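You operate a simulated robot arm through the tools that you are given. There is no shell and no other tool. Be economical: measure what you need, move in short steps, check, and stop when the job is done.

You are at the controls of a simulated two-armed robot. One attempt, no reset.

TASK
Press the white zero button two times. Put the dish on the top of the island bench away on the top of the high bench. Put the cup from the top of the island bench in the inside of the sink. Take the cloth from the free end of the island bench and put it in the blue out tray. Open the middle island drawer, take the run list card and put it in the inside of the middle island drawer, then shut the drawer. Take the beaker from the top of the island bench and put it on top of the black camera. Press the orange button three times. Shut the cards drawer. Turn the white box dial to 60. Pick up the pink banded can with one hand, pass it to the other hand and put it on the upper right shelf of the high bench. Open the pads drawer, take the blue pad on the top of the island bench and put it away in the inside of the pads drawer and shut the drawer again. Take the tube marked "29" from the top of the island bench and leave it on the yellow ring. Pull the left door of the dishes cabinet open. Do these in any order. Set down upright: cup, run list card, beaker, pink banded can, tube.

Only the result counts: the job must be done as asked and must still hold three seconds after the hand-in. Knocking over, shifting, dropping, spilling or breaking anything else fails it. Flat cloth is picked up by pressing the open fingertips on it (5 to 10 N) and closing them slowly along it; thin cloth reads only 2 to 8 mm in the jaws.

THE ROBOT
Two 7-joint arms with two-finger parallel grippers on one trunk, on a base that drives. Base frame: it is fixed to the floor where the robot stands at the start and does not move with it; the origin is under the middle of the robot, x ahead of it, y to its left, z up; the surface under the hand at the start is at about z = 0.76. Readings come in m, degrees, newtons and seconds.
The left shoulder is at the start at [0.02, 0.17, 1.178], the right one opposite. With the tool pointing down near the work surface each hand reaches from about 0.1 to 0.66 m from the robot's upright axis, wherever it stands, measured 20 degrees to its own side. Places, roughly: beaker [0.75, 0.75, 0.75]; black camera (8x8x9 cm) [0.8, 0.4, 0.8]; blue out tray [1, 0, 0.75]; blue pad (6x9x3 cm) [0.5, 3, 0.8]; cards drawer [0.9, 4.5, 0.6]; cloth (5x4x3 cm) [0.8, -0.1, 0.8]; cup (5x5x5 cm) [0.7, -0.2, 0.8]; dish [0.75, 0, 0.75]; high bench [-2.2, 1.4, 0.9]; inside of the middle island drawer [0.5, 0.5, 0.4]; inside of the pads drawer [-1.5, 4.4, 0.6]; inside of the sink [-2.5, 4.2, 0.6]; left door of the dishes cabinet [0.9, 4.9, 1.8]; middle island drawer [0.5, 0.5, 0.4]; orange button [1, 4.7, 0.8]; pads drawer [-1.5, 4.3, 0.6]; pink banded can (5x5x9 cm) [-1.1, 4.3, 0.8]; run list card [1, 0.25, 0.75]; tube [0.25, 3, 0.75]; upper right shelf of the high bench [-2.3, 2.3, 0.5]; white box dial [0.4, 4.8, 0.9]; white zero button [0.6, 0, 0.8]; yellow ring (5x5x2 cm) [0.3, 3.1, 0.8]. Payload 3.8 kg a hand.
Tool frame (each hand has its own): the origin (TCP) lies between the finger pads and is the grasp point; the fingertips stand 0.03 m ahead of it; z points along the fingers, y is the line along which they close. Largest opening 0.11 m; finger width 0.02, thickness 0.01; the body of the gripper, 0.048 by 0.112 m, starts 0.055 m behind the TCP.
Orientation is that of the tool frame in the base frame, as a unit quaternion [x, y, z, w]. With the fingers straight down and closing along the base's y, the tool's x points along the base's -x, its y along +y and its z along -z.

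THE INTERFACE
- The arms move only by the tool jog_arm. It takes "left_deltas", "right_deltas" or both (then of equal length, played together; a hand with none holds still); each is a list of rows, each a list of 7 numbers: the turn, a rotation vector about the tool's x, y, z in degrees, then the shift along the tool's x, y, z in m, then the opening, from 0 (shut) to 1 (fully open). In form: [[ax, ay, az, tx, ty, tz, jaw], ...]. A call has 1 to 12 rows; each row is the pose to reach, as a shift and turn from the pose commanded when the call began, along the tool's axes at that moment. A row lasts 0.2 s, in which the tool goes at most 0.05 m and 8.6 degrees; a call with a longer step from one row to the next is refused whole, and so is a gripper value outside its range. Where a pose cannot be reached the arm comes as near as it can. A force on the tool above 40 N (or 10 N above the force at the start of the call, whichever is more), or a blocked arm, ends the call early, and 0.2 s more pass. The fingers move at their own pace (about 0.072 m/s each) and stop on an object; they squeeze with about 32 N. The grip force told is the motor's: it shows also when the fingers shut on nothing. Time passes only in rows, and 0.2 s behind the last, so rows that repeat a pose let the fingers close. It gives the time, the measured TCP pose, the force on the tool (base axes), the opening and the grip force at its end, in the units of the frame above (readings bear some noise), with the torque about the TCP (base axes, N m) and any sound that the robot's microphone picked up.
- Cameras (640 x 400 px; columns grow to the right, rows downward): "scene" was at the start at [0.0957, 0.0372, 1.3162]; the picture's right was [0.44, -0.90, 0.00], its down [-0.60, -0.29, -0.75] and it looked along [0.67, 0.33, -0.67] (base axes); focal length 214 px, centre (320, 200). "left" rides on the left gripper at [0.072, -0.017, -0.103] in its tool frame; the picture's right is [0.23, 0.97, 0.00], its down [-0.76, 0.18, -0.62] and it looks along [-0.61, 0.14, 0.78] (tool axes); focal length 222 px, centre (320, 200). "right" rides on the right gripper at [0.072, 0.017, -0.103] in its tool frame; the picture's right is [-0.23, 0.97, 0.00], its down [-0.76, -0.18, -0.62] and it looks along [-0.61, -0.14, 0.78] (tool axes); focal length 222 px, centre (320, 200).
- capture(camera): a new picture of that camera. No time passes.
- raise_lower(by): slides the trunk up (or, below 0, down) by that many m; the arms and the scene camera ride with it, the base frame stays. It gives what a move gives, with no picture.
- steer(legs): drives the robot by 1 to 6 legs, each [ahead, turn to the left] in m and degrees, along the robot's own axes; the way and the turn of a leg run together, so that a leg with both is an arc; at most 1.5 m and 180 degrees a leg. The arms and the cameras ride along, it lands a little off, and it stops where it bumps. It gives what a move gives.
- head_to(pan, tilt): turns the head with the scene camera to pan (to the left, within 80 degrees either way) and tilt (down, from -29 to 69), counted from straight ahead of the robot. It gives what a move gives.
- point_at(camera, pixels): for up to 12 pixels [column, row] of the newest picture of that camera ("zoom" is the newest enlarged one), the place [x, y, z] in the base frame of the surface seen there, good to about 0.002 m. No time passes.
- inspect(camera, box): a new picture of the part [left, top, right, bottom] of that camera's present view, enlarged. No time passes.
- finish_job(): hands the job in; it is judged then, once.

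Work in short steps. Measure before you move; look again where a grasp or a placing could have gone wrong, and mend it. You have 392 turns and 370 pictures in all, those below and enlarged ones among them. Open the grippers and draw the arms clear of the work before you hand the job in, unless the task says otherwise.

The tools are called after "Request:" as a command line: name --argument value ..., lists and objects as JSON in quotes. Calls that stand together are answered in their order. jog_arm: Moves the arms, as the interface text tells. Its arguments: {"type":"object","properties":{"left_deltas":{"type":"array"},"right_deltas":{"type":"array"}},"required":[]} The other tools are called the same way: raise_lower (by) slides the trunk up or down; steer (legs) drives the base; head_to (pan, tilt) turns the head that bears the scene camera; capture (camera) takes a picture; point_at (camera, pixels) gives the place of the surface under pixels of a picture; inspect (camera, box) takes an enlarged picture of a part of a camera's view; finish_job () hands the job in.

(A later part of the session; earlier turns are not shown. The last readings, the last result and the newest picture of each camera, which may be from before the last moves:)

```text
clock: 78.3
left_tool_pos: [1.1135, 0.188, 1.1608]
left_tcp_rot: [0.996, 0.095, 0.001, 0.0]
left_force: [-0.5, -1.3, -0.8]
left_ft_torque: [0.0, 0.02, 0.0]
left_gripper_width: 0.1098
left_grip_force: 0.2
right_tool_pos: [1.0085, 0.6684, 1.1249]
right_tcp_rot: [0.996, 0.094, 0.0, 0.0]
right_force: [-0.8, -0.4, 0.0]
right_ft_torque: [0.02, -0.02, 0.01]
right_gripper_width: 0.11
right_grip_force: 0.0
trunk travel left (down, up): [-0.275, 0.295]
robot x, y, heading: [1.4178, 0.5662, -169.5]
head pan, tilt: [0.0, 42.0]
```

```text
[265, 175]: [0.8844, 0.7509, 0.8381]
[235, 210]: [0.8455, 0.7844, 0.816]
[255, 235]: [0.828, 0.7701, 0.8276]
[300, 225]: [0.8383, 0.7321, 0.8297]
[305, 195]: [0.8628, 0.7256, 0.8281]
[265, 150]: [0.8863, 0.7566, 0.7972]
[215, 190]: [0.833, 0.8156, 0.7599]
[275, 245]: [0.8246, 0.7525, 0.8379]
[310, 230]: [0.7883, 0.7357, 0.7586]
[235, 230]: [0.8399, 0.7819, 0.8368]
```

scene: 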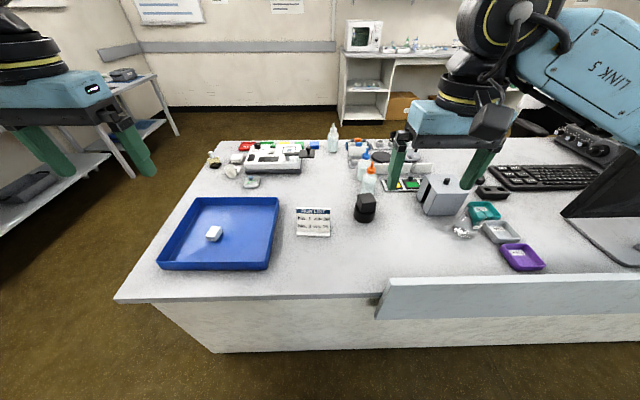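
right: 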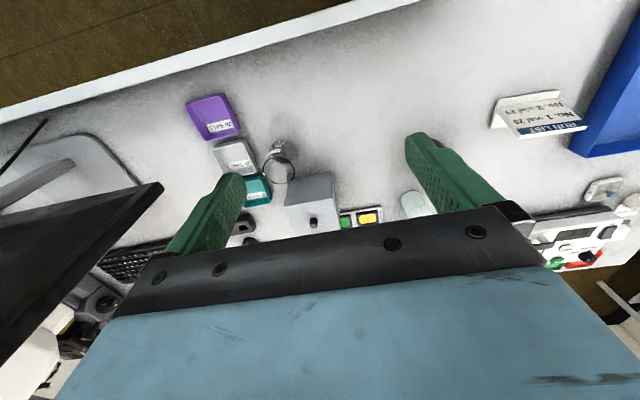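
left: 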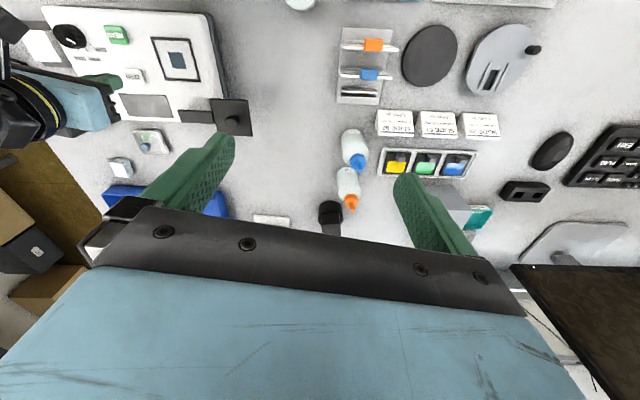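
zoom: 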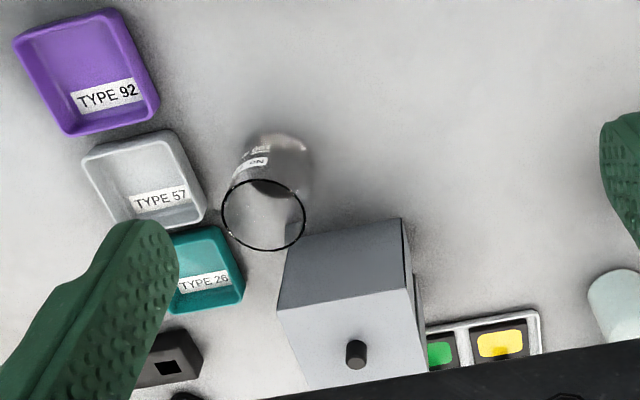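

Beaker rim centre (0.855,0.755), diameter ~6 cm, height to 0.84. I hover over it keeping tips above the neighbouring trays.

Request:
jog_arm --right_deltas '[[0, 0, 0, -0.03, -0.025, 0.02, 1], [0, 0, 0, -0.06, -0.05, 0.04, 1], [0, 0, 0, -0.09, -0.08, 0.06, 1], [0, 0, 0, -0.115, -0.1, 0.09, 1], [0, 0, 0, -0.135, -0.114, 0.12, 0.85], [0, 0, 0, -0.135, -0.114, 0.16, 0.8], [0, 0, 0, -0.135, -0.114, 0.2, 0.8]]'

Request:
capture --camera "right"

```text
clock: 79.9
left_tool_pos: [1.1133, 0.1884, 1.1611]
left_tcp_rot: [0.996, 0.094, 0.001, 0.0]
left_force: [-0.3, -0.2, 0.0]
left_ft_torque: [-0.01, -0.04, -0.01]
left_gripper_width: 0.1102
left_grip_force: 0.1
right_tool_pos: [0.8589, 0.7555, 0.9234]
right_tcp_rot: [0.996, 0.094, -0.001, 0.0]
right_force: [0.4, 0.3, -0.3]
right_ft_torque: [-0.01, 0.01, -0.04]
right_gripper_width: 0.088
right_grip_force: 0.1
trunk travel left (down, up): [-0.275, 0.295]
robot x, y, heading: [1.4184, 0.5652, -169.3]
head pan, tilt: [0.0, 42.0]
```

```text
337 pictures are left
```

right: 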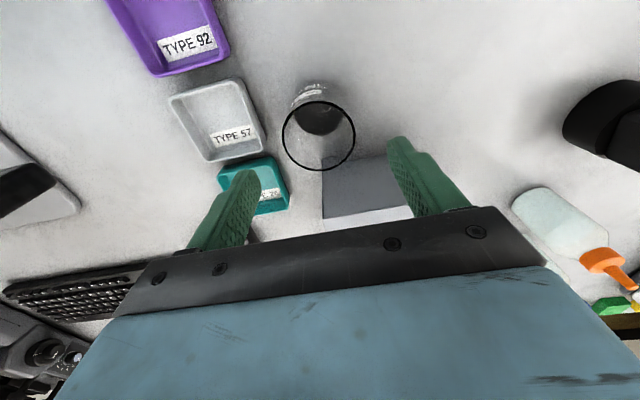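

Rim centred at (318,135) between the fingers. I descend 0.105 and close.

Request:
jog_arm --right_deltas '[[0, 0, 0, -0.002, 0, 0.035, 0.8], [0, 0, 0, -0.004, 0, 0.07, 0.8], [0, 0, 0, -0.004, 0, 0.095, 0.8], [0, 0, 0, -0.004, 0, 0.105, 0.8], [0, 0, 0, -0.004, 0, 0.105, 0.65], [0, 0, 0, -0.004, 0, 0.105, 0.55], [0, 0, 0, -0.004, 0, 0.105, 0.45], [0, 0, 0, -0.004, 0, 0.105, 0.3], [0, 0, 0, -0.004, 0, 0.105, 0.2]]'

Request:
capture --camera "right"

```text
clock: 81.9
left_tool_pos: [1.1136, 0.1894, 1.1606]
left_tcp_rot: [0.996, 0.094, 0.0, 0.0]
left_force: [0.5, 0.0, -0.2]
left_ft_torque: [0.03, 0.01, -0.04]
left_gripper_width: 0.1099
left_grip_force: 0.0
right_tool_pos: [0.8537, 0.7557, 0.8203]
right_tcp_rot: [0.996, 0.093, 0.0, 0.0]
right_force: [-0.4, 0.2, 0.8]
right_ft_torque: [-0.03, 0.02, 0.0]
right_gripper_width: 0.0621
right_grip_force: 32.2
trunk travel left (down, up): [-0.275, 0.295]
robot x, y, heading: [1.4192, 0.5683, -169.2]
head pan, tilt: [0.0, 42.0]
```

```text
336 pictures are left
```

right: 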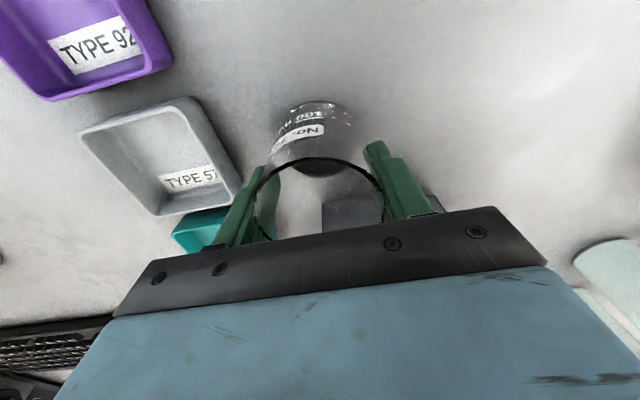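

Gripped at 62 mm. I lift 15 cm straight up and carry toward the camera at (0.8375,0.427).

Request:
jog_arm --right_deltas '[[0, 0, 0, 0, 0, -0.025, 0.2], [0, 0, 0, 0, 0, -0.05, 0.2], [0, 0, 0, 0, 0, -0.085, 0.2], [0, 0, 0, 0, 0, -0.12, 0.2], [0, 0, 0, 0, 0, -0.145, 0.2], [0, 0, 0, -0.007, 0.025, -0.15, 0.2], [0, 0, 0, -0.015, 0.06, -0.15, 0.2], [0, 0, 0, -0.025, 0.1, -0.15, 0.2], [0, 0, 0, -0.035, 0.14, -0.15, 0.2], [0, 0, 0, -0.045, 0.18, -0.15, 0.2], [0, 0, 0, -0.055, 0.22, -0.15, 0.2], [0, 0, 0, -0.062, 0.25, -0.15, 0.2]]'

Request:
jog_arm --right_deltas '[[0, 0, 0, -0.007, 0.03, 0, 0.2], [0, 0, 0, -0.012, 0.055, 0, 0.2], [0, 0, 0, -0.0153, 0.0707, 0, 0.2], [0, 0, 0, -0.0153, 0.0707, 0, 0.2]]'

Request:
capture --camera "scene"

Request:
capture --camera "right"

```text
clock: 84.5
left_tool_pos: [1.1138, 0.1872, 1.1615]
left_tcp_rot: [0.996, 0.094, 0.0, 0.0]
left_force: [0.3, 0.3, 0.2]
left_ft_torque: [0.02, 0.0, 0.01]
left_gripper_width: 0.1101
left_grip_force: 0.0
right_tool_pos: [0.8369, 0.4936, 0.9671]
right_tcp_rot: [0.996, 0.093, -0.001, -0.001]
right_force: [-1.3, -1.3, -0.9]
right_ft_torque: [0.0, -0.02, 0.02]
right_gripper_width: 0.062
right_grip_force: 32.2
trunk travel left (down, up): [-0.275, 0.295]
robot x, y, heading: [1.4199, 0.5659, -169.4]
head pan, tilt: [0.0, 42.0]
```

```text
clock: 85.5
left_tool_pos: [1.1133, 0.1884, 1.1614]
left_tcp_rot: [0.995, 0.095, 0.0, 0.0]
left_force: [-0.1, 0.3, 0.0]
left_ft_torque: [-0.02, -0.03, 0.03]
left_gripper_width: 0.1104
left_grip_force: 0.1
right_tool_pos: [0.8436, 0.44, 0.9675]
right_tcp_rot: [0.996, 0.094, 0.0, 0.001]
right_force: [0.2, 0.8, -0.1]
right_ft_torque: [-0.04, 0.0, -0.02]
right_gripper_width: 0.0623
right_grip_force: 32.3
right hand out of reach, approached as far as the arm can: row 2, 3, 4
trunk travel left (down, up): [-0.275, 0.295]
robot x, y, heading: [1.4189, 0.5637, -169.2]
head pan, tilt: [0.0, 42.0]
```

```text
335 pictures are left
```

scene: 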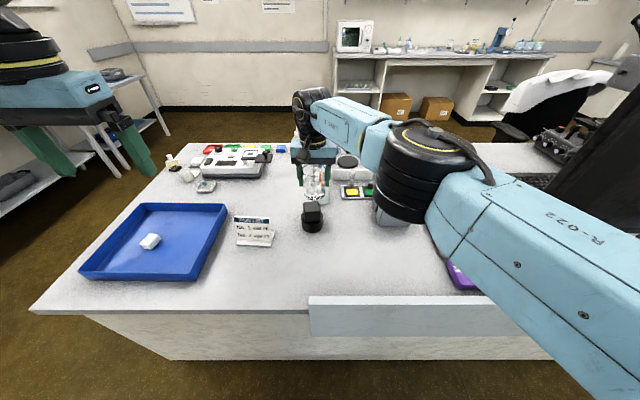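

```text
334 pictures are left
```

right: 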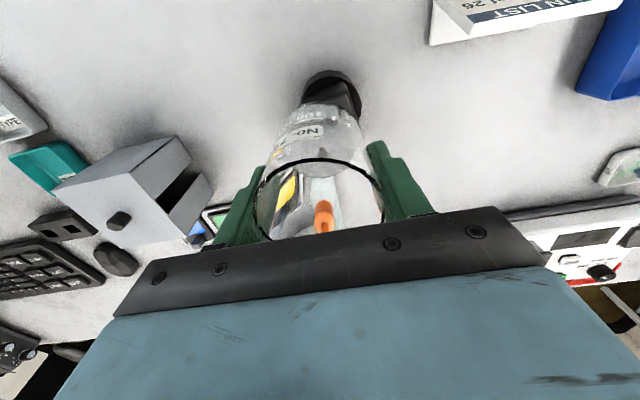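

Reach is short by ~1.5 cm. I nudge the base ahead 3 cm with a 3° left turn, then correct.

Request:
steer --legs '[[0.03, 3]]'

```text
clock: 86.3
left_tool_pos: [1.1041, 0.1642, 1.1602]
left_tcp_rot: [0.993, 0.121, 0.0, 0.0]
left_force: [-0.1, 0.2, 0.2]
left_ft_torque: [0.04, 0.01, 0.03]
left_gripper_width: 0.1097
left_grip_force: 0.0
right_tool_pos: [0.8216, 0.4013, 0.9681]
right_tcp_rot: [0.993, 0.12, 0.0, -0.002]
right_force: [0.0, 0.5, -1.1]
right_ft_torque: [0.03, -0.01, -0.03]
right_gripper_width: 0.0622
right_grip_force: 32.1
trunk travel left (down, up): [-0.275, 0.295]
robot x, y, heading: [1.3887, 0.5573, -166.1]
head pan, tilt: [0.0, 42.0]
```

Now at (0.8216,0.4013); I correct to (0.8375,0.427) at this height.

Request:
jog_arm --right_deltas '[[0, 0, 0, 0.01, -0.01, 0, 0.2], [0, 0, 0, 0.0216, -0.0212, 0, 0.2], [0, 0, 0, 0.0216, -0.0212, 0, 0.2]]'

Request:
capture --camera "right"

```text
clock: 87.2
left_tool_pos: [1.106, 0.1667, 1.1608]
left_tcp_rot: [0.993, 0.121, -0.001, 0.0]
left_force: [-0.8, -0.7, -0.8]
left_ft_torque: [0.0, -0.02, -0.03]
left_gripper_width: 0.1101
left_grip_force: 0.0
right_tool_pos: [0.8389, 0.4279, 0.9689]
right_tcp_rot: [0.993, 0.12, -0.001, 0.0]
right_force: [-0.5, 0.0, 0.0]
right_ft_torque: [0.0, -0.03, 0.03]
right_gripper_width: 0.062
right_grip_force: 32.4
trunk travel left (down, up): [-0.275, 0.295]
robot x, y, heading: [1.3896, 0.5592, -166.0]
head pan, tilt: [0.0, 42.0]
```

```text
333 pictures are left
```

right: 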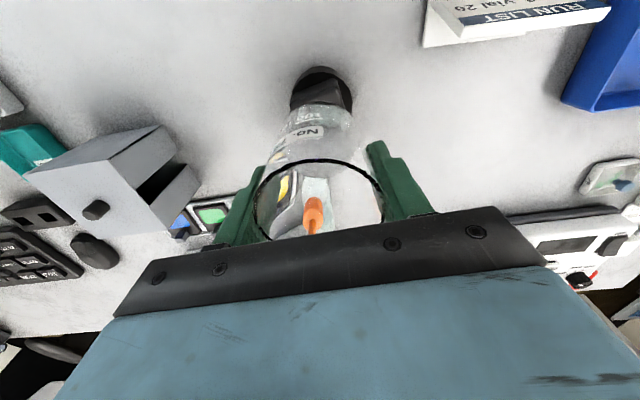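

Before lowering, I check where the orange-capped bottle stands relative to the beaker.

Request:
inspect --camera "scene" --box '[270, 130, 370, 240]'

Request:
point_at --camera "zoom" --pixels '[[300, 140], [320, 170], [270, 180], [340, 220], [290, 260], [320, 290], [345, 275], [250, 140]]'

```text
3.64 times, centred on (320, 185) of scene
```

zoom: 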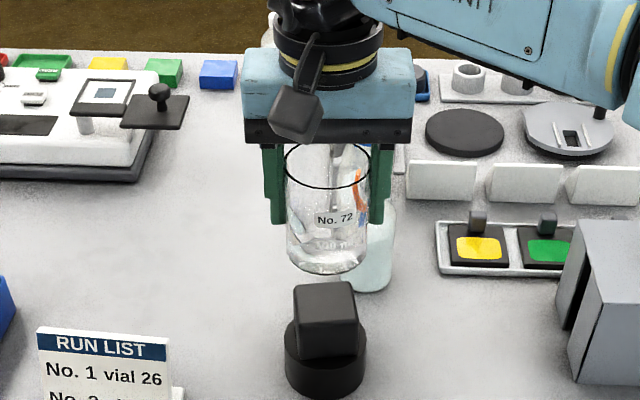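

```text
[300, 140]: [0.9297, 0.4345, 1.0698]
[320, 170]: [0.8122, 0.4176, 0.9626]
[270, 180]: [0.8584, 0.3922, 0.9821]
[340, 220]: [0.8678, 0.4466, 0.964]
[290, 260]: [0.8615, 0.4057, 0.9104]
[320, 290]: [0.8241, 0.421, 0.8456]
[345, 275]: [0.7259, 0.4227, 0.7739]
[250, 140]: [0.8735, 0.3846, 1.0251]
```

Bottle is well clear (x≤0.73). I lower 6 cm onto the camera and read force before release.

Request:
jog_arm --right_deltas '[[0, 0, 0, 0, 0, 0.03, 0.2], [0, 0, 0, 0, 0, 0.05, 0.2], [0, 0, 0, 0, 0, 0.055, 0.2], [0, 0, 0, 0, 0, 0.058, 0.2], [0, 0, 0, 0, 0, 0.06, 0.2]]'

Request:
inspect --camera "scene" --box '[270, 130, 370, 240]'

```text
clock: 88.3
left_tool_pos: [1.1052, 0.1659, 1.1614]
left_tcp_rot: [0.993, 0.121, -0.001, 0.0]
left_force: [-0.1, 0.2, -0.2]
left_ft_torque: [0.0, -0.03, -0.01]
left_gripper_width: 0.11
left_grip_force: 0.0
right_tool_pos: [0.8394, 0.4282, 0.9089]
right_tcp_rot: [0.993, 0.12, 0.0, 0.0]
right_force: [0.3, 0.0, -0.8]
right_ft_torque: [0.02, -0.04, -0.01]
right_gripper_width: 0.0622
right_grip_force: 31.5
trunk travel left (down, up): [-0.275, 0.295]
robot x, y, heading: [1.3895, 0.5604, -166.1]
head pan, tilt: [0.0, 42.0]
```

```text
3.64 times, centred on (320, 185) of scene
```

zoom: 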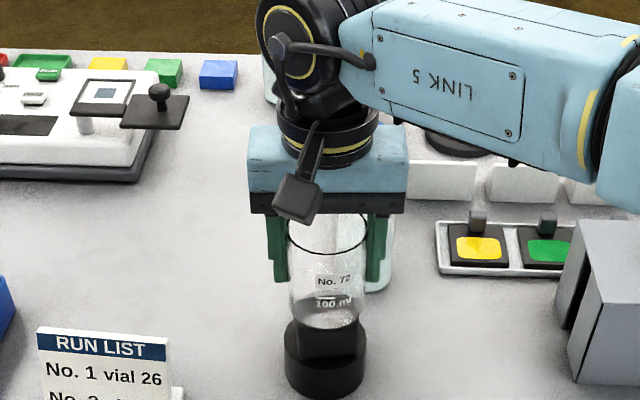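

Nearly touching, no force yet. I lower slowly by up to 3 mm more, watching the force.

Request:
jog_arm --right_deltas '[[0, 0, 0, 0, 0, 0.001, 0.2], [0, 0, 0, 0, 0, 0.002, 0.2], [0, 0, 0, 0, 0, 0.002, 0.2]]'

```text
clock: 89.2
left_tool_pos: [1.1058, 0.1662, 1.161]
left_tcp_rot: [0.993, 0.121, 0.0, 0.0]
left_force: [0.6, -0.3, -0.4]
left_ft_torque: [-0.04, -0.02, 0.0]
left_gripper_width: 0.1101
left_grip_force: 0.1
right_tool_pos: [0.8387, 0.428, 0.9067]
right_tcp_rot: [0.993, 0.12, 0.001, -0.001]
right_force: [-0.7, -0.7, 0.6]
right_ft_torque: [0.01, 0.01, 0.01]
right_gripper_width: 0.0622
right_grip_force: 31.8
trunk travel left (down, up): [-0.275, 0.295]
robot x, y, heading: [1.3913, 0.5562, -165.9]
head pan, tilt: [0.0, 42.0]
```

Request:
jog_arm --right_deltas '[[0, 0, 0, 0, 0, 0.001, 0.2], [0, 0, 0, 0, 0, 0.002, 0.2], [0, 0, 0, 0, 0, 0.002, 0.2]]'

```text
clock: 90.0
left_tool_pos: [1.1062, 0.1673, 1.1615]
left_tcp_rot: [0.993, 0.121, -0.002, 0.001]
left_force: [0.4, -0.9, -1.0]
left_ft_torque: [-0.01, -0.01, -0.03]
left_gripper_width: 0.11
left_grip_force: 0.1
right_tool_pos: [0.8405, 0.4278, 0.9077]
right_tcp_rot: [0.993, 0.12, 0.0, 0.0]
right_force: [1.5, 2.7, 10.9]
right_ft_torque: [0.2, -0.12, -0.05]
right_gripper_width: 0.0622
right_grip_force: 31.5
trunk travel left (down, up): [-0.275, 0.295]
robot x, y, heading: [1.3883, 0.5581, -166.4]
head pan, tilt: [0.0, 42.0]
```

Contact (11 N). I ease 1.5 mm, open, then rise straight.

Request:
jog_arm --right_deltas '[[0, 0, 0, 0, 0, -0.0015, 0.2], [0, 0, 0, 0, 0, -0.0015, 0.6], [0, 0, 0, 0, 0, -0.0015, 0.65], [0, 0, 0, 0, 0, -0.0015, 0.7], [0, 0, 0, 0, 0, -0.0015, 0.75], [0, 0, 0, 0, 0, -0.03, 0.75], [0, 0, 0, 0, 0, -0.07, 0.75], [0, 0, 0, 0, 0, -0.115, 0.75], [0, 0, 0, 0, 0, -0.16, 0.75], [0, 0, 0, 0.03, -0.03, -0.18, 0.75], [0, 0, 0, 0.06, -0.06, -0.19, 0.75], [0, 0, 0, 0.08, -0.1, -0.19, 0.75]]'

Request:
capture --camera "scene"

```text
clock: 92.5
left_tool_pos: [1.1052, 0.168, 1.1608]
left_tcp_rot: [0.993, 0.121, -0.001, 0.002]
left_force: [0.6, -0.3, -0.2]
left_ft_torque: [0.0, -0.03, -0.02]
left_gripper_width: 0.1103
left_grip_force: 0.0
right_tool_pos: [0.8962, 0.5455, 1.094]
right_tcp_rot: [0.993, 0.12, 0.0, 0.0]
right_force: [-1.2, 0.6, -0.8]
right_ft_torque: [-0.05, 0.0, 0.0]
right_gripper_width: 0.0825
right_grip_force: 0.0
trunk travel left (down, up): [-0.275, 0.295]
robot x, y, heading: [1.3904, 0.5569, -166.2]
head pan, tilt: [0.0, 42.0]
```

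```text
330 pictures are left
```

scene: 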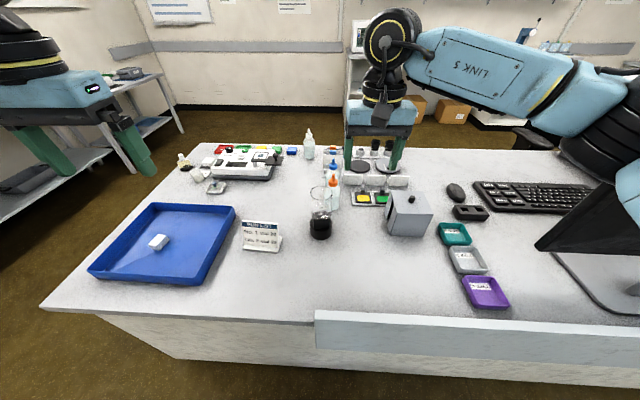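

Beaker stands on the camera. Now the card with the left hand: I check the left camera and zoom on the scene.

Request:
capture --camera "left"

Request:
inspect --camera "scene" --box '[220, 170, 340, 260]'

Request:
point_at --camera "zoom" --pixels '[[130, 272], [325, 275], [130, 290], [325, 295], [120, 385], [300, 415], [125, 420], [220, 340], [530, 130]]'

```text
329 pictures are left
```

left: 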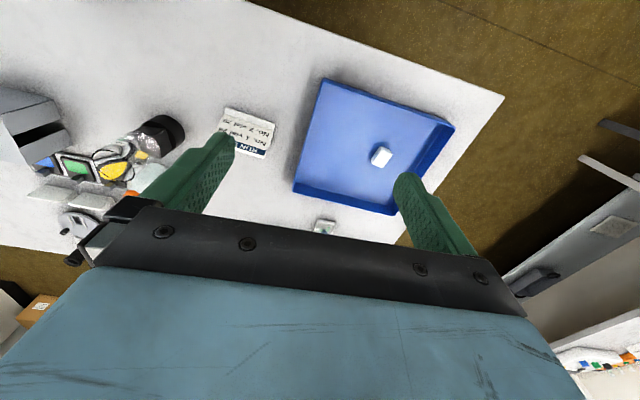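

```text
4.44 times, centred on (280, 215) of scene
```

zoom: 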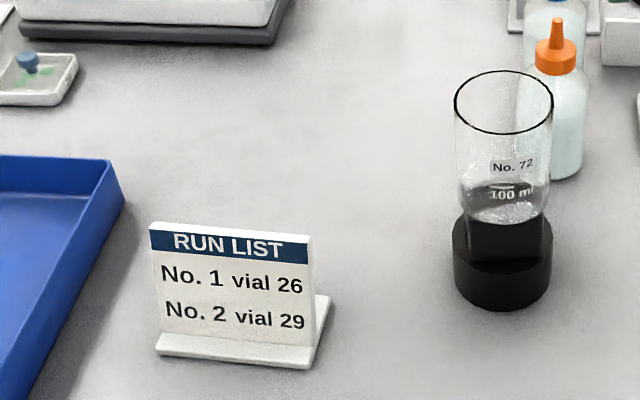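

```text
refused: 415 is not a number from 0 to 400
```

Request:
point_at --camera "zoom" --pixels '[[155, 226], [308, 236], [152, 255], [306, 262], [160, 350], [305, 365], [325, 298], [230, 280], [230, 232], [230, 345], [316, 240]]'

Request:
inspect --camera "left" --box '[200, 90, 300, 170]'

```text
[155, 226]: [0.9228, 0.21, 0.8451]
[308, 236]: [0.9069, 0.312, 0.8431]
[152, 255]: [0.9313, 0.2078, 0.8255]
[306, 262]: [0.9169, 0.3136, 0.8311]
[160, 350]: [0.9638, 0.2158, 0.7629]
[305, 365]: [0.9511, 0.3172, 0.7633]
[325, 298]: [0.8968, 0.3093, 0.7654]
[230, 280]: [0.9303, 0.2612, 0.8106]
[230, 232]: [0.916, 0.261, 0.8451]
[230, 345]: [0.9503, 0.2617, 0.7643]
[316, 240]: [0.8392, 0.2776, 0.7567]
```

```text
5.00 times, centred on (250, 130) of left
```

zoom: 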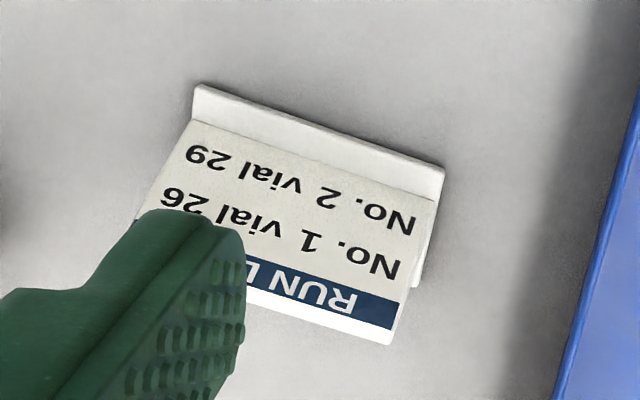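

The beaker is centred. The card plate leans ~23° (top at x≈0.915, foot toward x≈0.95); I rotate the left hand so its jaws close across the plate, at a standoff above.

Request:
jog_arm --left_deltas '[[-1.68, 1.54, -7.62, -0.018, -0.013, 0.018, 1], [-3.35, 3.07, -15.24, -0.036, -0.026, 0.036, 1], [-5.03, 4.61, -22.85, -0.054, -0.039, 0.055, 1], [-6.71, 6.15, -30.47, -0.072, -0.052, 0.073, 1], [-8.38, 7.68, -38.1, -0.09, -0.065, 0.091, 1], [-10.06, 9.22, -45.7, -0.108, -0.078, 0.11, 1], [-11.73, 10.75, -53.3, -0.126, -0.091, 0.128, 1], [-13.41, 12.29, -60.9, -0.144, -0.104, 0.146, 1], [-15.09, 13.83, -68.6, -0.162, -0.117, 0.164, 1], [-16.76, 15.36, -76.2, -0.18, -0.13, 0.182, 1], [-18.44, 16.9, -83.8, -0.196, -0.14, 0.2, 0.5], [-18.44, 16.9, -83.8, -0.196, -0.14, 0.2, 0.5]]'

Request:
capture --camera "left"

Request:
capture --camera "scene"

```text
clock: 95.2
left_tool_pos: [0.8837, 0.2542, 0.9617]
left_tcp_rot: [0.637, 0.745, 0.151, 0.127]
left_force: [-0.4, 0.2, -1.0]
left_ft_torque: [0.02, 0.03, 0.0]
left_gripper_width: 0.0552
left_grip_force: 0.0
right_tool_pos: [0.8961, 0.542, 1.0948]
right_tcp_rot: [0.993, 0.12, 0.0, -0.001]
right_force: [-0.6, 0.3, 0.0]
right_ft_torque: [0.05, -0.02, 0.02]
right_gripper_width: 0.0824
right_grip_force: 0.2
trunk travel left (down, up): [-0.275, 0.295]
robot x, y, heading: [1.3906, 0.5602, -166.4]
head pan, tilt: [0.0, 42.0]
```

```text
326 pictures are left
```

left: 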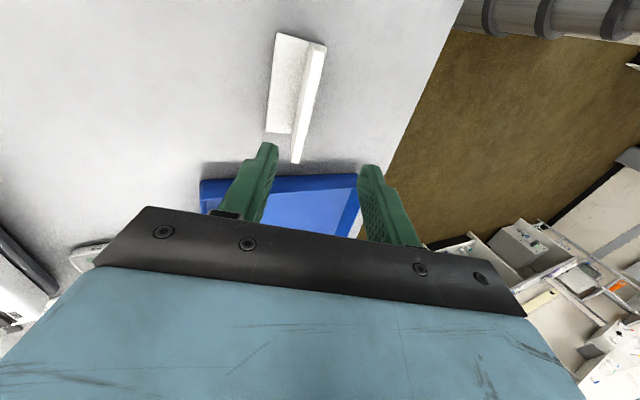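

```text
325 pictures are left
```

scene: 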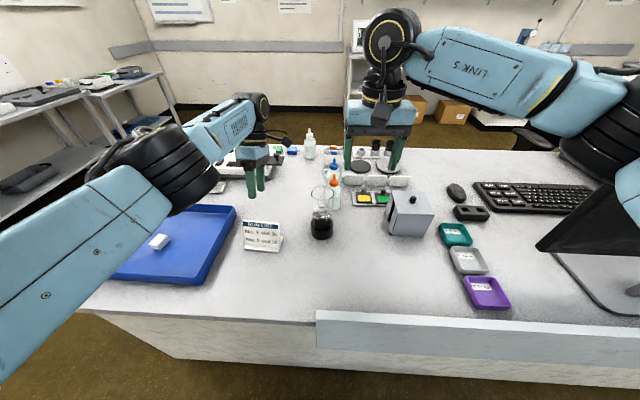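

The view shows the plate edge-on at about (318,50)–(296,155). I measure its top edge from here.

Request:
inspect --camera "left" --box '[240, 20, 380, 180]'

Request:
point_at --camera "left" --pixels '[[322, 50], [314, 50], [311, 90], [306, 90], [298, 155], [293, 155], [304, 125], [299, 125], [280, 60]]'

```text
2.50 times, centred on (310, 100) of left
```

zoom: 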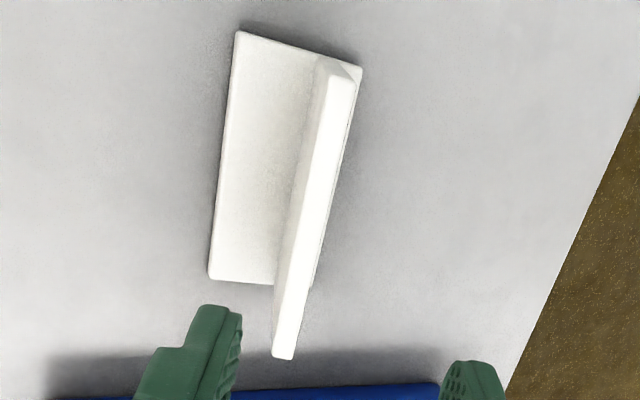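

```text
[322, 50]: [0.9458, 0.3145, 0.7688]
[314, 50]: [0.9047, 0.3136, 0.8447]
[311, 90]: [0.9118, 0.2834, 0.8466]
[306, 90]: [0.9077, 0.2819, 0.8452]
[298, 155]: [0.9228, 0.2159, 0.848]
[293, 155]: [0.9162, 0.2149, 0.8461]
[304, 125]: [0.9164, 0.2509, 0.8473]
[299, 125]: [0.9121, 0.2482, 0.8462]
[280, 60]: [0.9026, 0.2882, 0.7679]
```

Top edge centre ≈(0.9125,0.263,0.846). I align and slide down along the plate, then close gently.

Request:
jog_arm --left_deltas '[[0, 0, 0, 0.0047, -0.0176, 0.01, 0.4], [0, 0, 0, 0.0047, -0.0176, 0.05, 0.4], [0, 0, 0, 0.0047, -0.0176, 0.09, 0.4], [0, 0, 0, 0.0047, -0.0176, 0.12, 0.4], [0, 0, 0, 0.0047, -0.0176, 0.1325, 0.4], [0, 0, 0, 0.0047, -0.0176, 0.1325, 0.3], [0, 0, 0, 0.0047, -0.0176, 0.1325, 0.2], [0, 0, 0, 0.0047, -0.0176, 0.1325, 0.1], [0, 0, 0, 0.0047, -0.0176, 0.1325, 0]]'

Request:
capture --camera "left"

Request:
inspect --camera "scene" --box '[200, 130, 340, 270]'

```text
clock: 97.2
left_tool_pos: [0.9158, 0.2667, 0.8335]
left_tcp_rot: [0.637, 0.745, 0.15, 0.127]
left_force: [-0.3, -0.4, 3.5]
left_ft_torque: [-0.02, 0.12, -0.01]
left_gripper_width: 0.0092
left_grip_force: 32.0
left hand out of reach, approached as far as the arm can: row 1, 2
right_tool_pos: [0.8945, 0.5426, 1.0937]
right_tcp_rot: [0.993, 0.119, 0.0, 0.0]
right_force: [0.4, 1.1, -0.2]
right_ft_torque: [0.0, 0.01, -0.02]
right_gripper_width: 0.0827
right_grip_force: 0.1
trunk travel left (down, up): [-0.275, 0.295]
robot x, y, heading: [1.3898, 0.5572, -166.3]
head pan, tilt: [0.0, 42.0]
```

```text
323 pictures are left
```

left: 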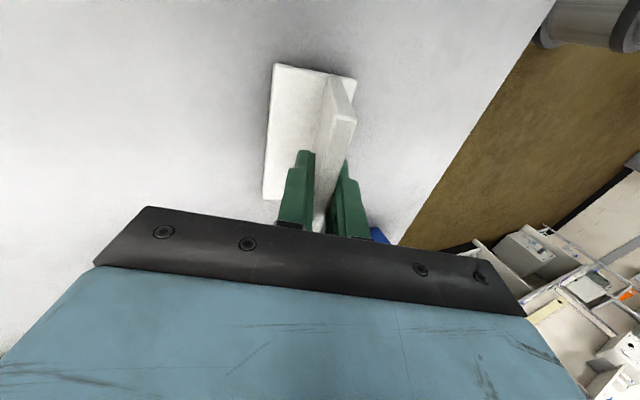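

```text
2.86 times, centred on (270, 200) of scene
```

zoom: 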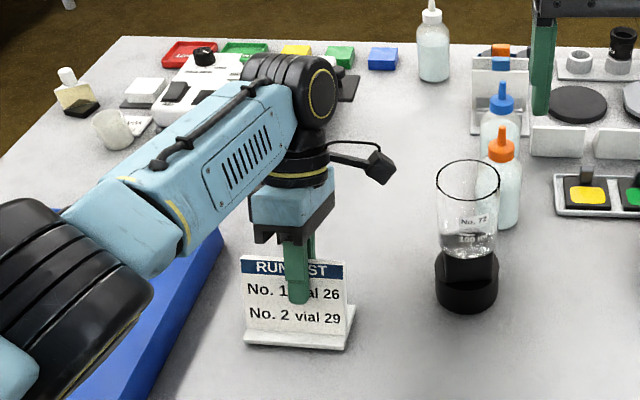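

Gripped (9 mm). I lift straight up a little, then up and back towards the robot.

Request:
jog_arm --left_deltas '[[0, 0, 0, 0, 0.0078, -0.0184, 0], [0, 0, 0, 0, 0.0155, -0.0369, 0], [0, 0, 0, 0.002, 0.041, -0.055, 0], [0, 0, 0, 0.004, 0.067, -0.074, 0], [0, 0, 0, 0.006, 0.093, -0.093, 0], [0, 0, 0, 0.009, 0.12, -0.11, 0], [0, 0, 0, 0.012, 0.147, -0.127, 0], [0, 0, 0, 0.014, 0.17, -0.145, 0], [0, 0, 0, 0.016, 0.19, -0.165, 0]]'

Request:
capture --camera "scene"

```text
clock: 99.2
left_tool_pos: [1.0228, 0.2975, 1.0617]
left_tcp_rot: [0.638, 0.744, 0.15, 0.129]
left_force: [0.2, -1.3, -0.1]
left_ft_torque: [-0.02, 0.01, 0.06]
left_gripper_width: 0.0091
left_grip_force: 32.4
right_tool_pos: [0.8963, 0.5426, 1.0943]
right_tcp_rot: [0.993, 0.121, 0.0, -0.001]
right_force: [-0.2, 0.0, -1.0]
right_ft_torque: [0.0, 0.01, -0.02]
right_gripper_width: 0.0823
right_grip_force: 0.1
trunk travel left (down, up): [-0.275, 0.295]
robot x, y, heading: [1.3906, 0.5605, -166.2]
head pan, tilt: [0.0, 42.0]
```

```text
321 pictures are left
```

scene: 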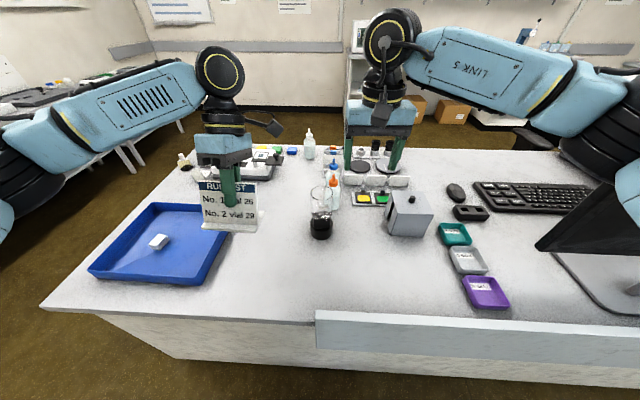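

Card is held upright. I tuck the right hand and drive back around to the front of the bench, first half.

Request:
jog_arm --right_deltas '[[0, 0, 0, 0.03, 0, 0, 1], [0, 0, 0, 0.06, 0, -0.02, 1], [0, 0, 0, 0.09, 0, -0.04, 1], [0, 0, 0, 0.12, 0, -0.05, 1]]'

Request:
steer --legs '[[-0.1, 0], [0, 76], [1.3, 0], [0, -90], [1.0, 0]]'

Request:
capture --camera "scene"

```text
clock: 100.2
left_tool_pos: [1.0224, 0.2977, 1.0613]
left_tcp_rot: [0.637, 0.745, 0.15, 0.128]
left_force: [-0.9, 0.2, -0.2]
left_ft_torque: [0.02, 0.03, 0.02]
left_gripper_width: 0.0094
left_grip_force: 32.5
right_tool_pos: [1.0105, 0.5695, 1.142]
right_tcp_rot: [0.993, 0.119, -0.001, 0.0]
right_force: [0.3, 0.4, 0.4]
right_ft_torque: [-0.01, 0.0, -0.04]
right_gripper_width: 0.11
right_grip_force: 0.0
trunk travel left (down, up): [-0.275, 0.295]
robot x, y, heading: [1.3875, 0.5583, -166.1]
head pan, tilt: [0.0, 42.0]
```

```text
clock: 119.4
left_tool_pos: [0.0816, -0.8499, 1.0608]
left_tcp_rot: [0.738, 0.645, 0.13, 0.149]
left_force: [-0.1, 0.3, -1.3]
left_ft_torque: [0.02, 0.01, -0.02]
left_gripper_width: 0.0093
left_grip_force: 32.4
right_tool_pos: [0.1477, -0.5839, 1.1416]
right_tcp_rot: [1.0, -0.025, 0.0, 0.0]
right_force: [0.4, 1.0, 0.1]
right_ft_torque: [0.0, -0.04, 0.01]
right_gripper_width: 0.1102
right_grip_force: 0.0
trunk travel left (down, up): [-0.275, 0.295]
robot x, y, heading: [0.5079, -0.7009, 177.2]
head pan, tilt: [0.0, 42.0]
```

```text
320 pictures are left
```

scene: 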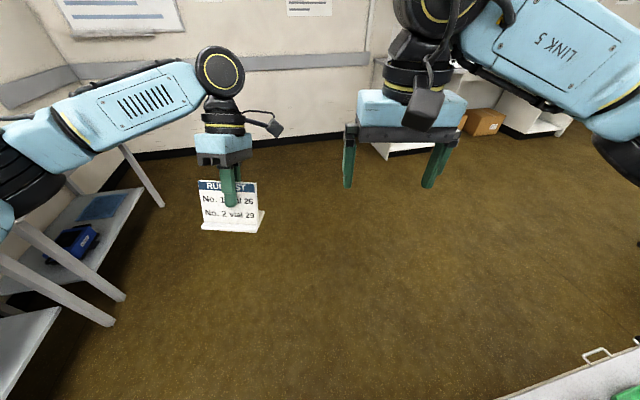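

I continue to the front of the drawers, standing about 0.6 m off.

Request:
steer --legs '[[0.87, 0], [0, -87.2], [0.95, 0], [0, -79.5]]'

Request:
capture --camera "scene"

```text
clock: 135.6
left_tool_pos: [0.0122, 0.5129, 1.0611]
left_tcp_rot: [0.724, -0.66, -0.134, 0.146]
left_force: [-0.9, 0.3, -0.5]
left_ft_torque: [0.04, -0.03, 0.02]
left_gripper_width: 0.0089
left_grip_force: 32.4
right_tool_pos: [0.0067, 0.24, 1.1425]
right_tcp_rot: [-0.089, 0.996, 0.001, 0.0]
right_force: [0.2, -0.4, 0.4]
right_ft_torque: [0.03, 0.0, -0.02]
right_gripper_width: 0.1102
right_grip_force: 0.1
trunk travel left (down, up): [-0.275, 0.295]
robot x, y, heading: [-0.3709, 0.2771, 10.3]
head pan, tilt: [0.0, 42.0]
```

```text
319 pictures are left
```

scene: 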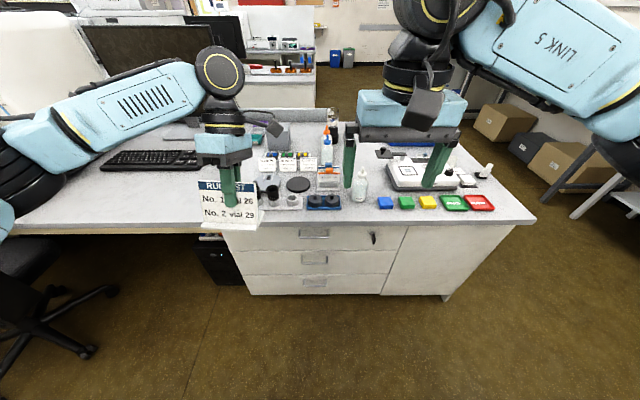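

Three drawers seen; middle handle near (314,258). I zoom and measure.

Request:
inspect --camera "scene" --box '[220, 205, 420, 305]'

Request:
point_at --camera "scene" --pixels '[[314, 259], [300, 262], [329, 262], [314, 264], [314, 270], [245, 262], [390, 262], [314, 233], [314, 282], [245, 252], [314, 250]]'

```text
3.20 times, centred on (320, 255) of scene
```

zoom: 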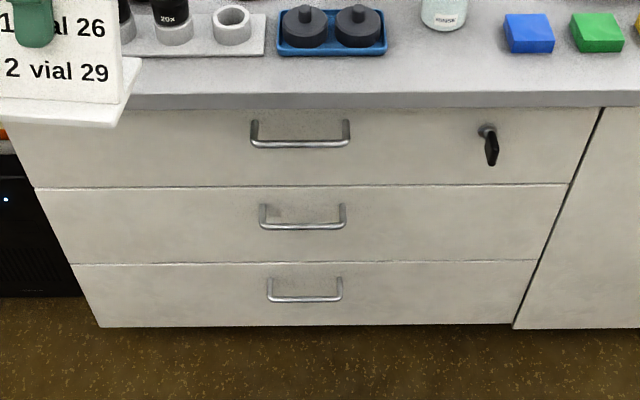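

```text
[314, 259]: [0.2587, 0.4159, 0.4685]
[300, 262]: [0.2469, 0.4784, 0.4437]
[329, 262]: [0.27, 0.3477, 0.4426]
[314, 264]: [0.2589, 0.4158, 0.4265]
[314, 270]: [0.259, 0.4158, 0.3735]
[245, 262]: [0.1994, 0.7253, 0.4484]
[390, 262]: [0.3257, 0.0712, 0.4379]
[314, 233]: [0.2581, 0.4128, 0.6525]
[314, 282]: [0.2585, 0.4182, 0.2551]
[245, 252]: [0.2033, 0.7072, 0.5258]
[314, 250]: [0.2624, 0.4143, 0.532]
```

Request:
point_at --camera "zoom" --pixels '[[302, 226], [270, 226], [338, 226], [262, 215], [344, 215], [302, 225], [302, 227], [302, 188], [302, 260], [60, 225], [560, 220]]'

```text
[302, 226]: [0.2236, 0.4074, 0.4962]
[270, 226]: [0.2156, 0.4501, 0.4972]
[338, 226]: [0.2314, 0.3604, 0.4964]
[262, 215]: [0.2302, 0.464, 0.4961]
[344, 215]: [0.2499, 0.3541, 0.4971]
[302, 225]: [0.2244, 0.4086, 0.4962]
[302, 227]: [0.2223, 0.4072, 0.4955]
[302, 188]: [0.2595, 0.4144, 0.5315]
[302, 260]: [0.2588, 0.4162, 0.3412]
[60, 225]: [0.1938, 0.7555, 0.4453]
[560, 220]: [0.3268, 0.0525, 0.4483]
```

Handle bar is centred at (0.224,0.407,0.496), 3.5 cm off the face. I lower the trunk and turn the right hand to point forward with jaws closing vertically.

Request:
raise_lower --by -0.27

Request:
jog_arm --right_deltas '[[0, -8, 0, 0.01, 0, 0.03, 1], [0, -16, 0, 0.02, 0, 0.06, 1], [0, -24, 0, 0.03, 0, 0.09, 1], [0, -32, 0, 0.04, 0, 0.12, 1], [0, -40, 0, 0.05, 0, 0.14, 1], [0, -48, 0, 0.05, 0, 0.16, 1], [0, -56, 0, 0.05, 0, 0.18, 0.8], [0, -64, 0, 0.05, 0, 0.2, 0.6], [0, -72, 0, 0.05, 0, 0.22, 0.6], [0, -80, 0, 0.05, 0, 0.24, 0.6], [0, -88, 0, 0.05, 0, 0.26, 0.6], [0, -90, 0, 0.05, 0, 0.28, 0.6]]'

```text
clock: 138.4
left_tool_pos: [0.0116, 0.5131, 0.7922]
left_tcp_rot: [0.725, -0.66, -0.133, 0.145]
left_force: [-0.4, 0.0, -0.7]
left_ft_torque: [-0.01, 0.01, 0.02]
left_gripper_width: 0.0094
left_grip_force: 31.6
right_tool_pos: [0.0064, 0.2396, 0.8715]
right_tcp_rot: [-0.089, 0.996, 0.0, 0.0]
right_force: [0.3, 0.5, -0.4]
right_ft_torque: [0.02, 0.01, -0.01]
right_gripper_width: 0.1098
right_grip_force: 0.1
trunk travel left (down, up): [-0.005, 0.565]
robot x, y, heading: [-0.3726, 0.2753, 10.3]
head pan, tilt: [0.0, 42.0]
```

```text
clock: 141.0
left_tool_pos: [0.01, 0.5141, 0.792]
left_tcp_rot: [0.724, -0.661, -0.133, 0.146]
left_force: [1.0, 0.5, -0.6]
left_ft_torque: [0.0, 0.01, 0.03]
left_gripper_width: 0.0095
left_grip_force: 32.4
right_tool_pos: [0.0399, 0.3301, 0.6538]
right_tcp_rot: [-0.061, 0.715, 0.059, 0.694]
right_force: [-0.5, 0.1, 0.2]
right_ft_torque: [0.02, -0.02, 0.01]
right_gripper_width: 0.0662
right_grip_force: 0.1
right hand out of reach, approached as far as the arm can: row 4, 5, 6, 7, 8, 9, 10, 11, 12
trunk travel left (down, up): [-0.005, 0.565]
robot x, y, heading: [-0.3684, 0.2781, 10.3]
head pan, tilt: [0.0, 42.0]
```

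Pitch reached, position limited near the body. I move it forward to the standoff before the handle.

Request:
jog_arm --right_deltas '[[0, 0, 0, 0.02, 0.008, 0.03, 0.6], [0, 0, 0, 0.05, 0.016, 0.06, 0.6], [0, 0, 0, 0.09, 0.025, 0.08, 0.6], [0, 0, 0, 0.125, 0.035, 0.09, 0.6], [0, 0, 0, 0.155, 0.0435, 0.099, 0.6], [0, 0, 0, 0.155, 0.0435, 0.099, 0.6]]'

```text
clock: 142.4
left_tool_pos: [0.0112, 0.5134, 0.7915]
left_tcp_rot: [0.724, -0.66, -0.133, 0.147]
left_force: [-0.6, 0.7, -1.1]
left_ft_torque: [-0.02, 0.0, -0.01]
left_gripper_width: 0.0097
left_grip_force: 32.2
right_tool_pos: [0.0885, 0.4227, 0.6175]
right_tcp_rot: [-0.062, 0.707, 0.061, 0.702]
right_force: [-0.5, 0.0, -0.3]
right_ft_torque: [0.01, 0.0, 0.02]
right_gripper_width: 0.066
right_grip_force: 0.0
right hand out of reach, approached as far as the arm can: row 1, 2, 3, 4, 5, 6
trunk travel left (down, up): [-0.005, 0.565]
robot x, y, heading: [-0.3706, 0.2767, 10.1]
head pan, tilt: [0.0, 42.0]
```

Request:
capture --camera "scene"

```text
317 pictures are left
```

scene: 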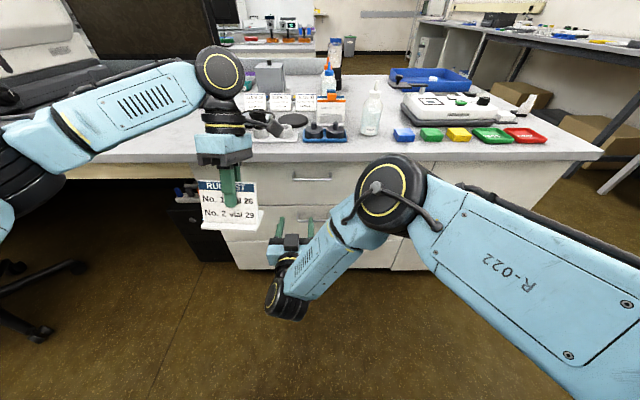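

The elbow is folded because the base is too close. I back the robot up 0.18 m, then extend the hand with roll.

Request:
steer --legs '[[-0.18, 0]]'

Request:
jog_arm --right_deltas '[[0, 0, 0, 0.02, -0.005, 0.04, 0.6], [0, 0, 0, 0.04, -0.015, 0.08, 0.6], [0, 0, 0, 0.06, -0.025, 0.12, 0.6], [0, 0, 0, 0.08, -0.03, 0.15, 0.6], [0, 0, 0, 0.1, -0.035, 0.18, 0.6], [0, 0, 0, 0.12, -0.035, 0.2, 0.6], [0, 0, 0, 0.12, -0.035, 0.2, 0.6]]'

Request:
capture --camera "scene"

```text
clock: 143.9
left_tool_pos: [-0.1633, 0.4827, 0.791]
left_tcp_rot: [0.726, -0.659, -0.132, 0.146]
left_force: [0.5, 0.3, -1.0]
left_ft_torque: [-0.03, 0.02, 0.02]
left_gripper_width: 0.0092
left_grip_force: 31.9
right_tool_pos: [-0.0863, 0.3915, 0.6184]
right_tcp_rot: [-0.061, 0.706, 0.061, 0.702]
right_force: [-0.6, -0.8, 0.5]
right_ft_torque: [0.05, 0.0, -0.03]
right_gripper_width: 0.0661
right_grip_force: 0.0
trunk travel left (down, up): [-0.005, 0.565]
robot x, y, heading: [-0.5457, 0.2468, 10.2]
head pan, tilt: [0.0, 42.0]
```

```text
clock: 145.5
left_tool_pos: [-0.1644, 0.4829, 0.7906]
left_tcp_rot: [0.725, -0.66, -0.134, 0.146]
left_force: [-0.4, -0.5, -0.2]
left_ft_torque: [0.0, 0.0, 0.01]
left_gripper_width: 0.0092
left_grip_force: 32.3
right_tool_pos: [0.0788, 0.4182, 0.6064]
right_tcp_rot: [-0.044, 0.734, 0.039, 0.677]
right_force: [-1.0, -1.0, 0.6]
right_ft_torque: [-0.02, 0.02, 0.05]
right_gripper_width: 0.0661
right_grip_force: 0.0
right hand out of reach, approached as far as the arm can: row 1, 2, 3, 4, 5, 6, 7
trunk travel left (down, up): [-0.005, 0.565]
robot x, y, heading: [-0.5426, 0.2459, 10.2]
head pan, tilt: [0.0, 42.0]
```

```text
316 pictures are left
```

scene: 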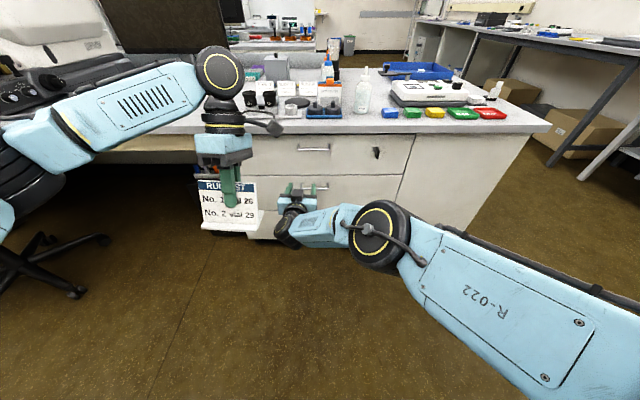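

The arm config is poor in this orientation. I return the right hand to a tool-down pose in front-right, to approach instead with a rolled, 40°-down tool.

Request:
jog_arm --right_deltas '[[0, 8, 0, -0.01, -0.02, -0.022, 0.5], [0, 16, 0, -0.02, -0.04, -0.044, 0.5], [0, 24, 0, -0.033, -0.06, -0.066, 0.5], [0, 32, 0, -0.045, -0.081, -0.088, 0.5], [0, 40, 0, -0.056, -0.1, -0.11, 0.5], [0, 48, 0, -0.068, -0.12, -0.13, 0.5], [0, 56, 0, -0.08, -0.14, -0.15, 0.5], [0, 64, 0, -0.09, -0.16, -0.175, 0.5], [0, 72, 0, -0.1, -0.18, -0.2, 0.5], [0, 79, 0, -0.112, -0.2, -0.22, 0.5], [0, 85.4, 0, -0.124, -0.2237, -0.241, 0.5], [0, 85.4, 0, -0.124, -0.2237, -0.241, 0.5]]'

```text
clock: 148.1
left_tool_pos: [-0.1635, 0.4824, 0.7923]
left_tcp_rot: [0.725, -0.659, -0.133, 0.146]
left_force: [0.3, -0.5, -0.2]
left_ft_torque: [0.01, -0.02, -0.02]
left_gripper_width: 0.0091
left_grip_force: 32.3
right_tool_pos: [-0.1314, 0.169, 0.7509]
right_tcp_rot: [-0.058, 0.998, -0.001, 0.0]
right_force: [-0.3, 0.3, 0.7]
right_ft_torque: [-0.02, 0.05, 0.02]
right_gripper_width: 0.0551
right_grip_force: 0.1
trunk travel left (down, up): [-0.005, 0.565]
robot x, y, heading: [-0.5417, 0.2442, 10.5]
head pan, tilt: [0.0, 42.0]
```

Request:
jog_arm --right_deltas '[[-3.33, -3.13, 6.71, -0.02, 0.0156, 0.0116, 0.5], [-6.65, -6.25, 13.4, -0.04, 0.031, 0.023, 0.5], [-9.98, -9.38, 20.1, -0.06, 0.0467, 0.035, 0.5], [-13.3, -12.5, 26.8, -0.081, 0.062, 0.046, 0.5], [-16.6, -15.6, 33.5, -0.101, 0.078, 0.058, 0.5], [-19.95, -18.75, 40.25, -0.121, 0.093, 0.07, 0.5], [-23.3, -21.9, 46.96, -0.141, 0.109, 0.081, 0.5], [-26.6, -25, 53.7, -0.161, 0.124, 0.093, 0.4], [-29.9, -28.1, 60.4, -0.182, 0.14, 0.104, 0.4], [-33.25, -31.25, 67.1, -0.202, 0.1555, 0.116, 0.4], [-36.6, -34.4, 73.8, -0.222, 0.171, 0.127, 0.4], [-39.9, -37.5, 80.5, -0.242, 0.1866, 0.139, 0.4]]'

Request:
capture --camera "right"

Request:
capture --camera "scene"

```text
clock: 150.7
left_tool_pos: [-0.1634, 0.4827, 0.7909]
left_tcp_rot: [0.725, -0.66, -0.133, 0.147]
left_force: [-1.0, -0.3, -0.9]
left_ft_torque: [0.0, 0.01, -0.02]
left_gripper_width: 0.0095
left_grip_force: 32.0
right_tool_pos: [0.0934, 0.3835, 0.6119]
right_tcp_rot: [0.581, 0.695, 0.324, 0.273]
right_force: [1.2, -1.4, -0.3]
right_ft_torque: [0.03, 0.01, -0.03]
right_gripper_width: 0.044
right_grip_force: 0.0
trunk travel left (down, up): [-0.005, 0.565]
robot x, y, heading: [-0.5442, 0.2442, 10.3]
head pan, tilt: [0.0, 42.0]
```

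```text
315 pictures are left
```

right: 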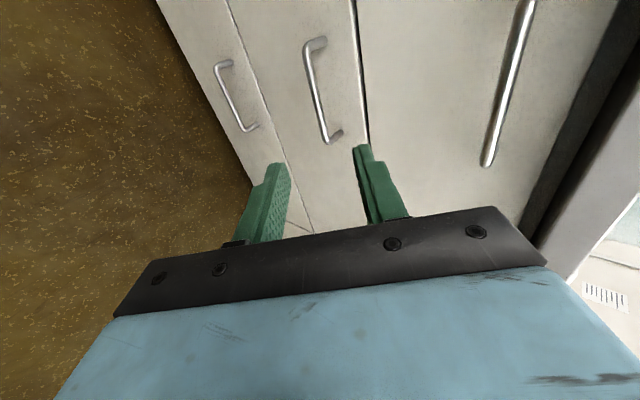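

```text
314 pictures are left
```

scene: 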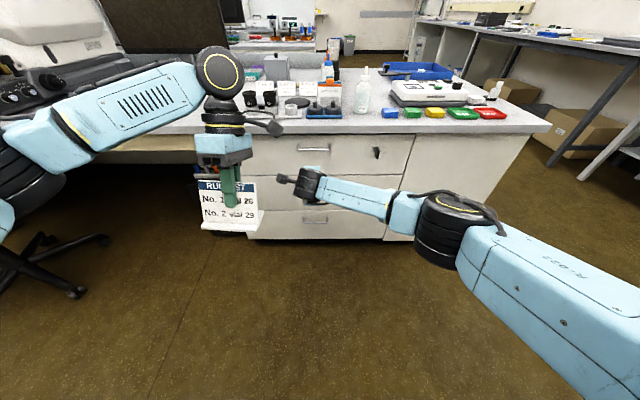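

Reached. The middle handle lies at (316,88) in the right view, between the jaws. I measure it again from here.

Request:
point_at --camera "right" --pixels '[[312, 65], [316, 90], [323, 120], [321, 38], [333, 137], [340, 90]]'

```text
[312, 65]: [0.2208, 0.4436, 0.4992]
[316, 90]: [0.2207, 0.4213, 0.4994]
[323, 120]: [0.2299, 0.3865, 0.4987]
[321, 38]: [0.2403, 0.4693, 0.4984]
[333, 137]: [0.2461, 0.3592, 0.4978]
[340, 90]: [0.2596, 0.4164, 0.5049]
```

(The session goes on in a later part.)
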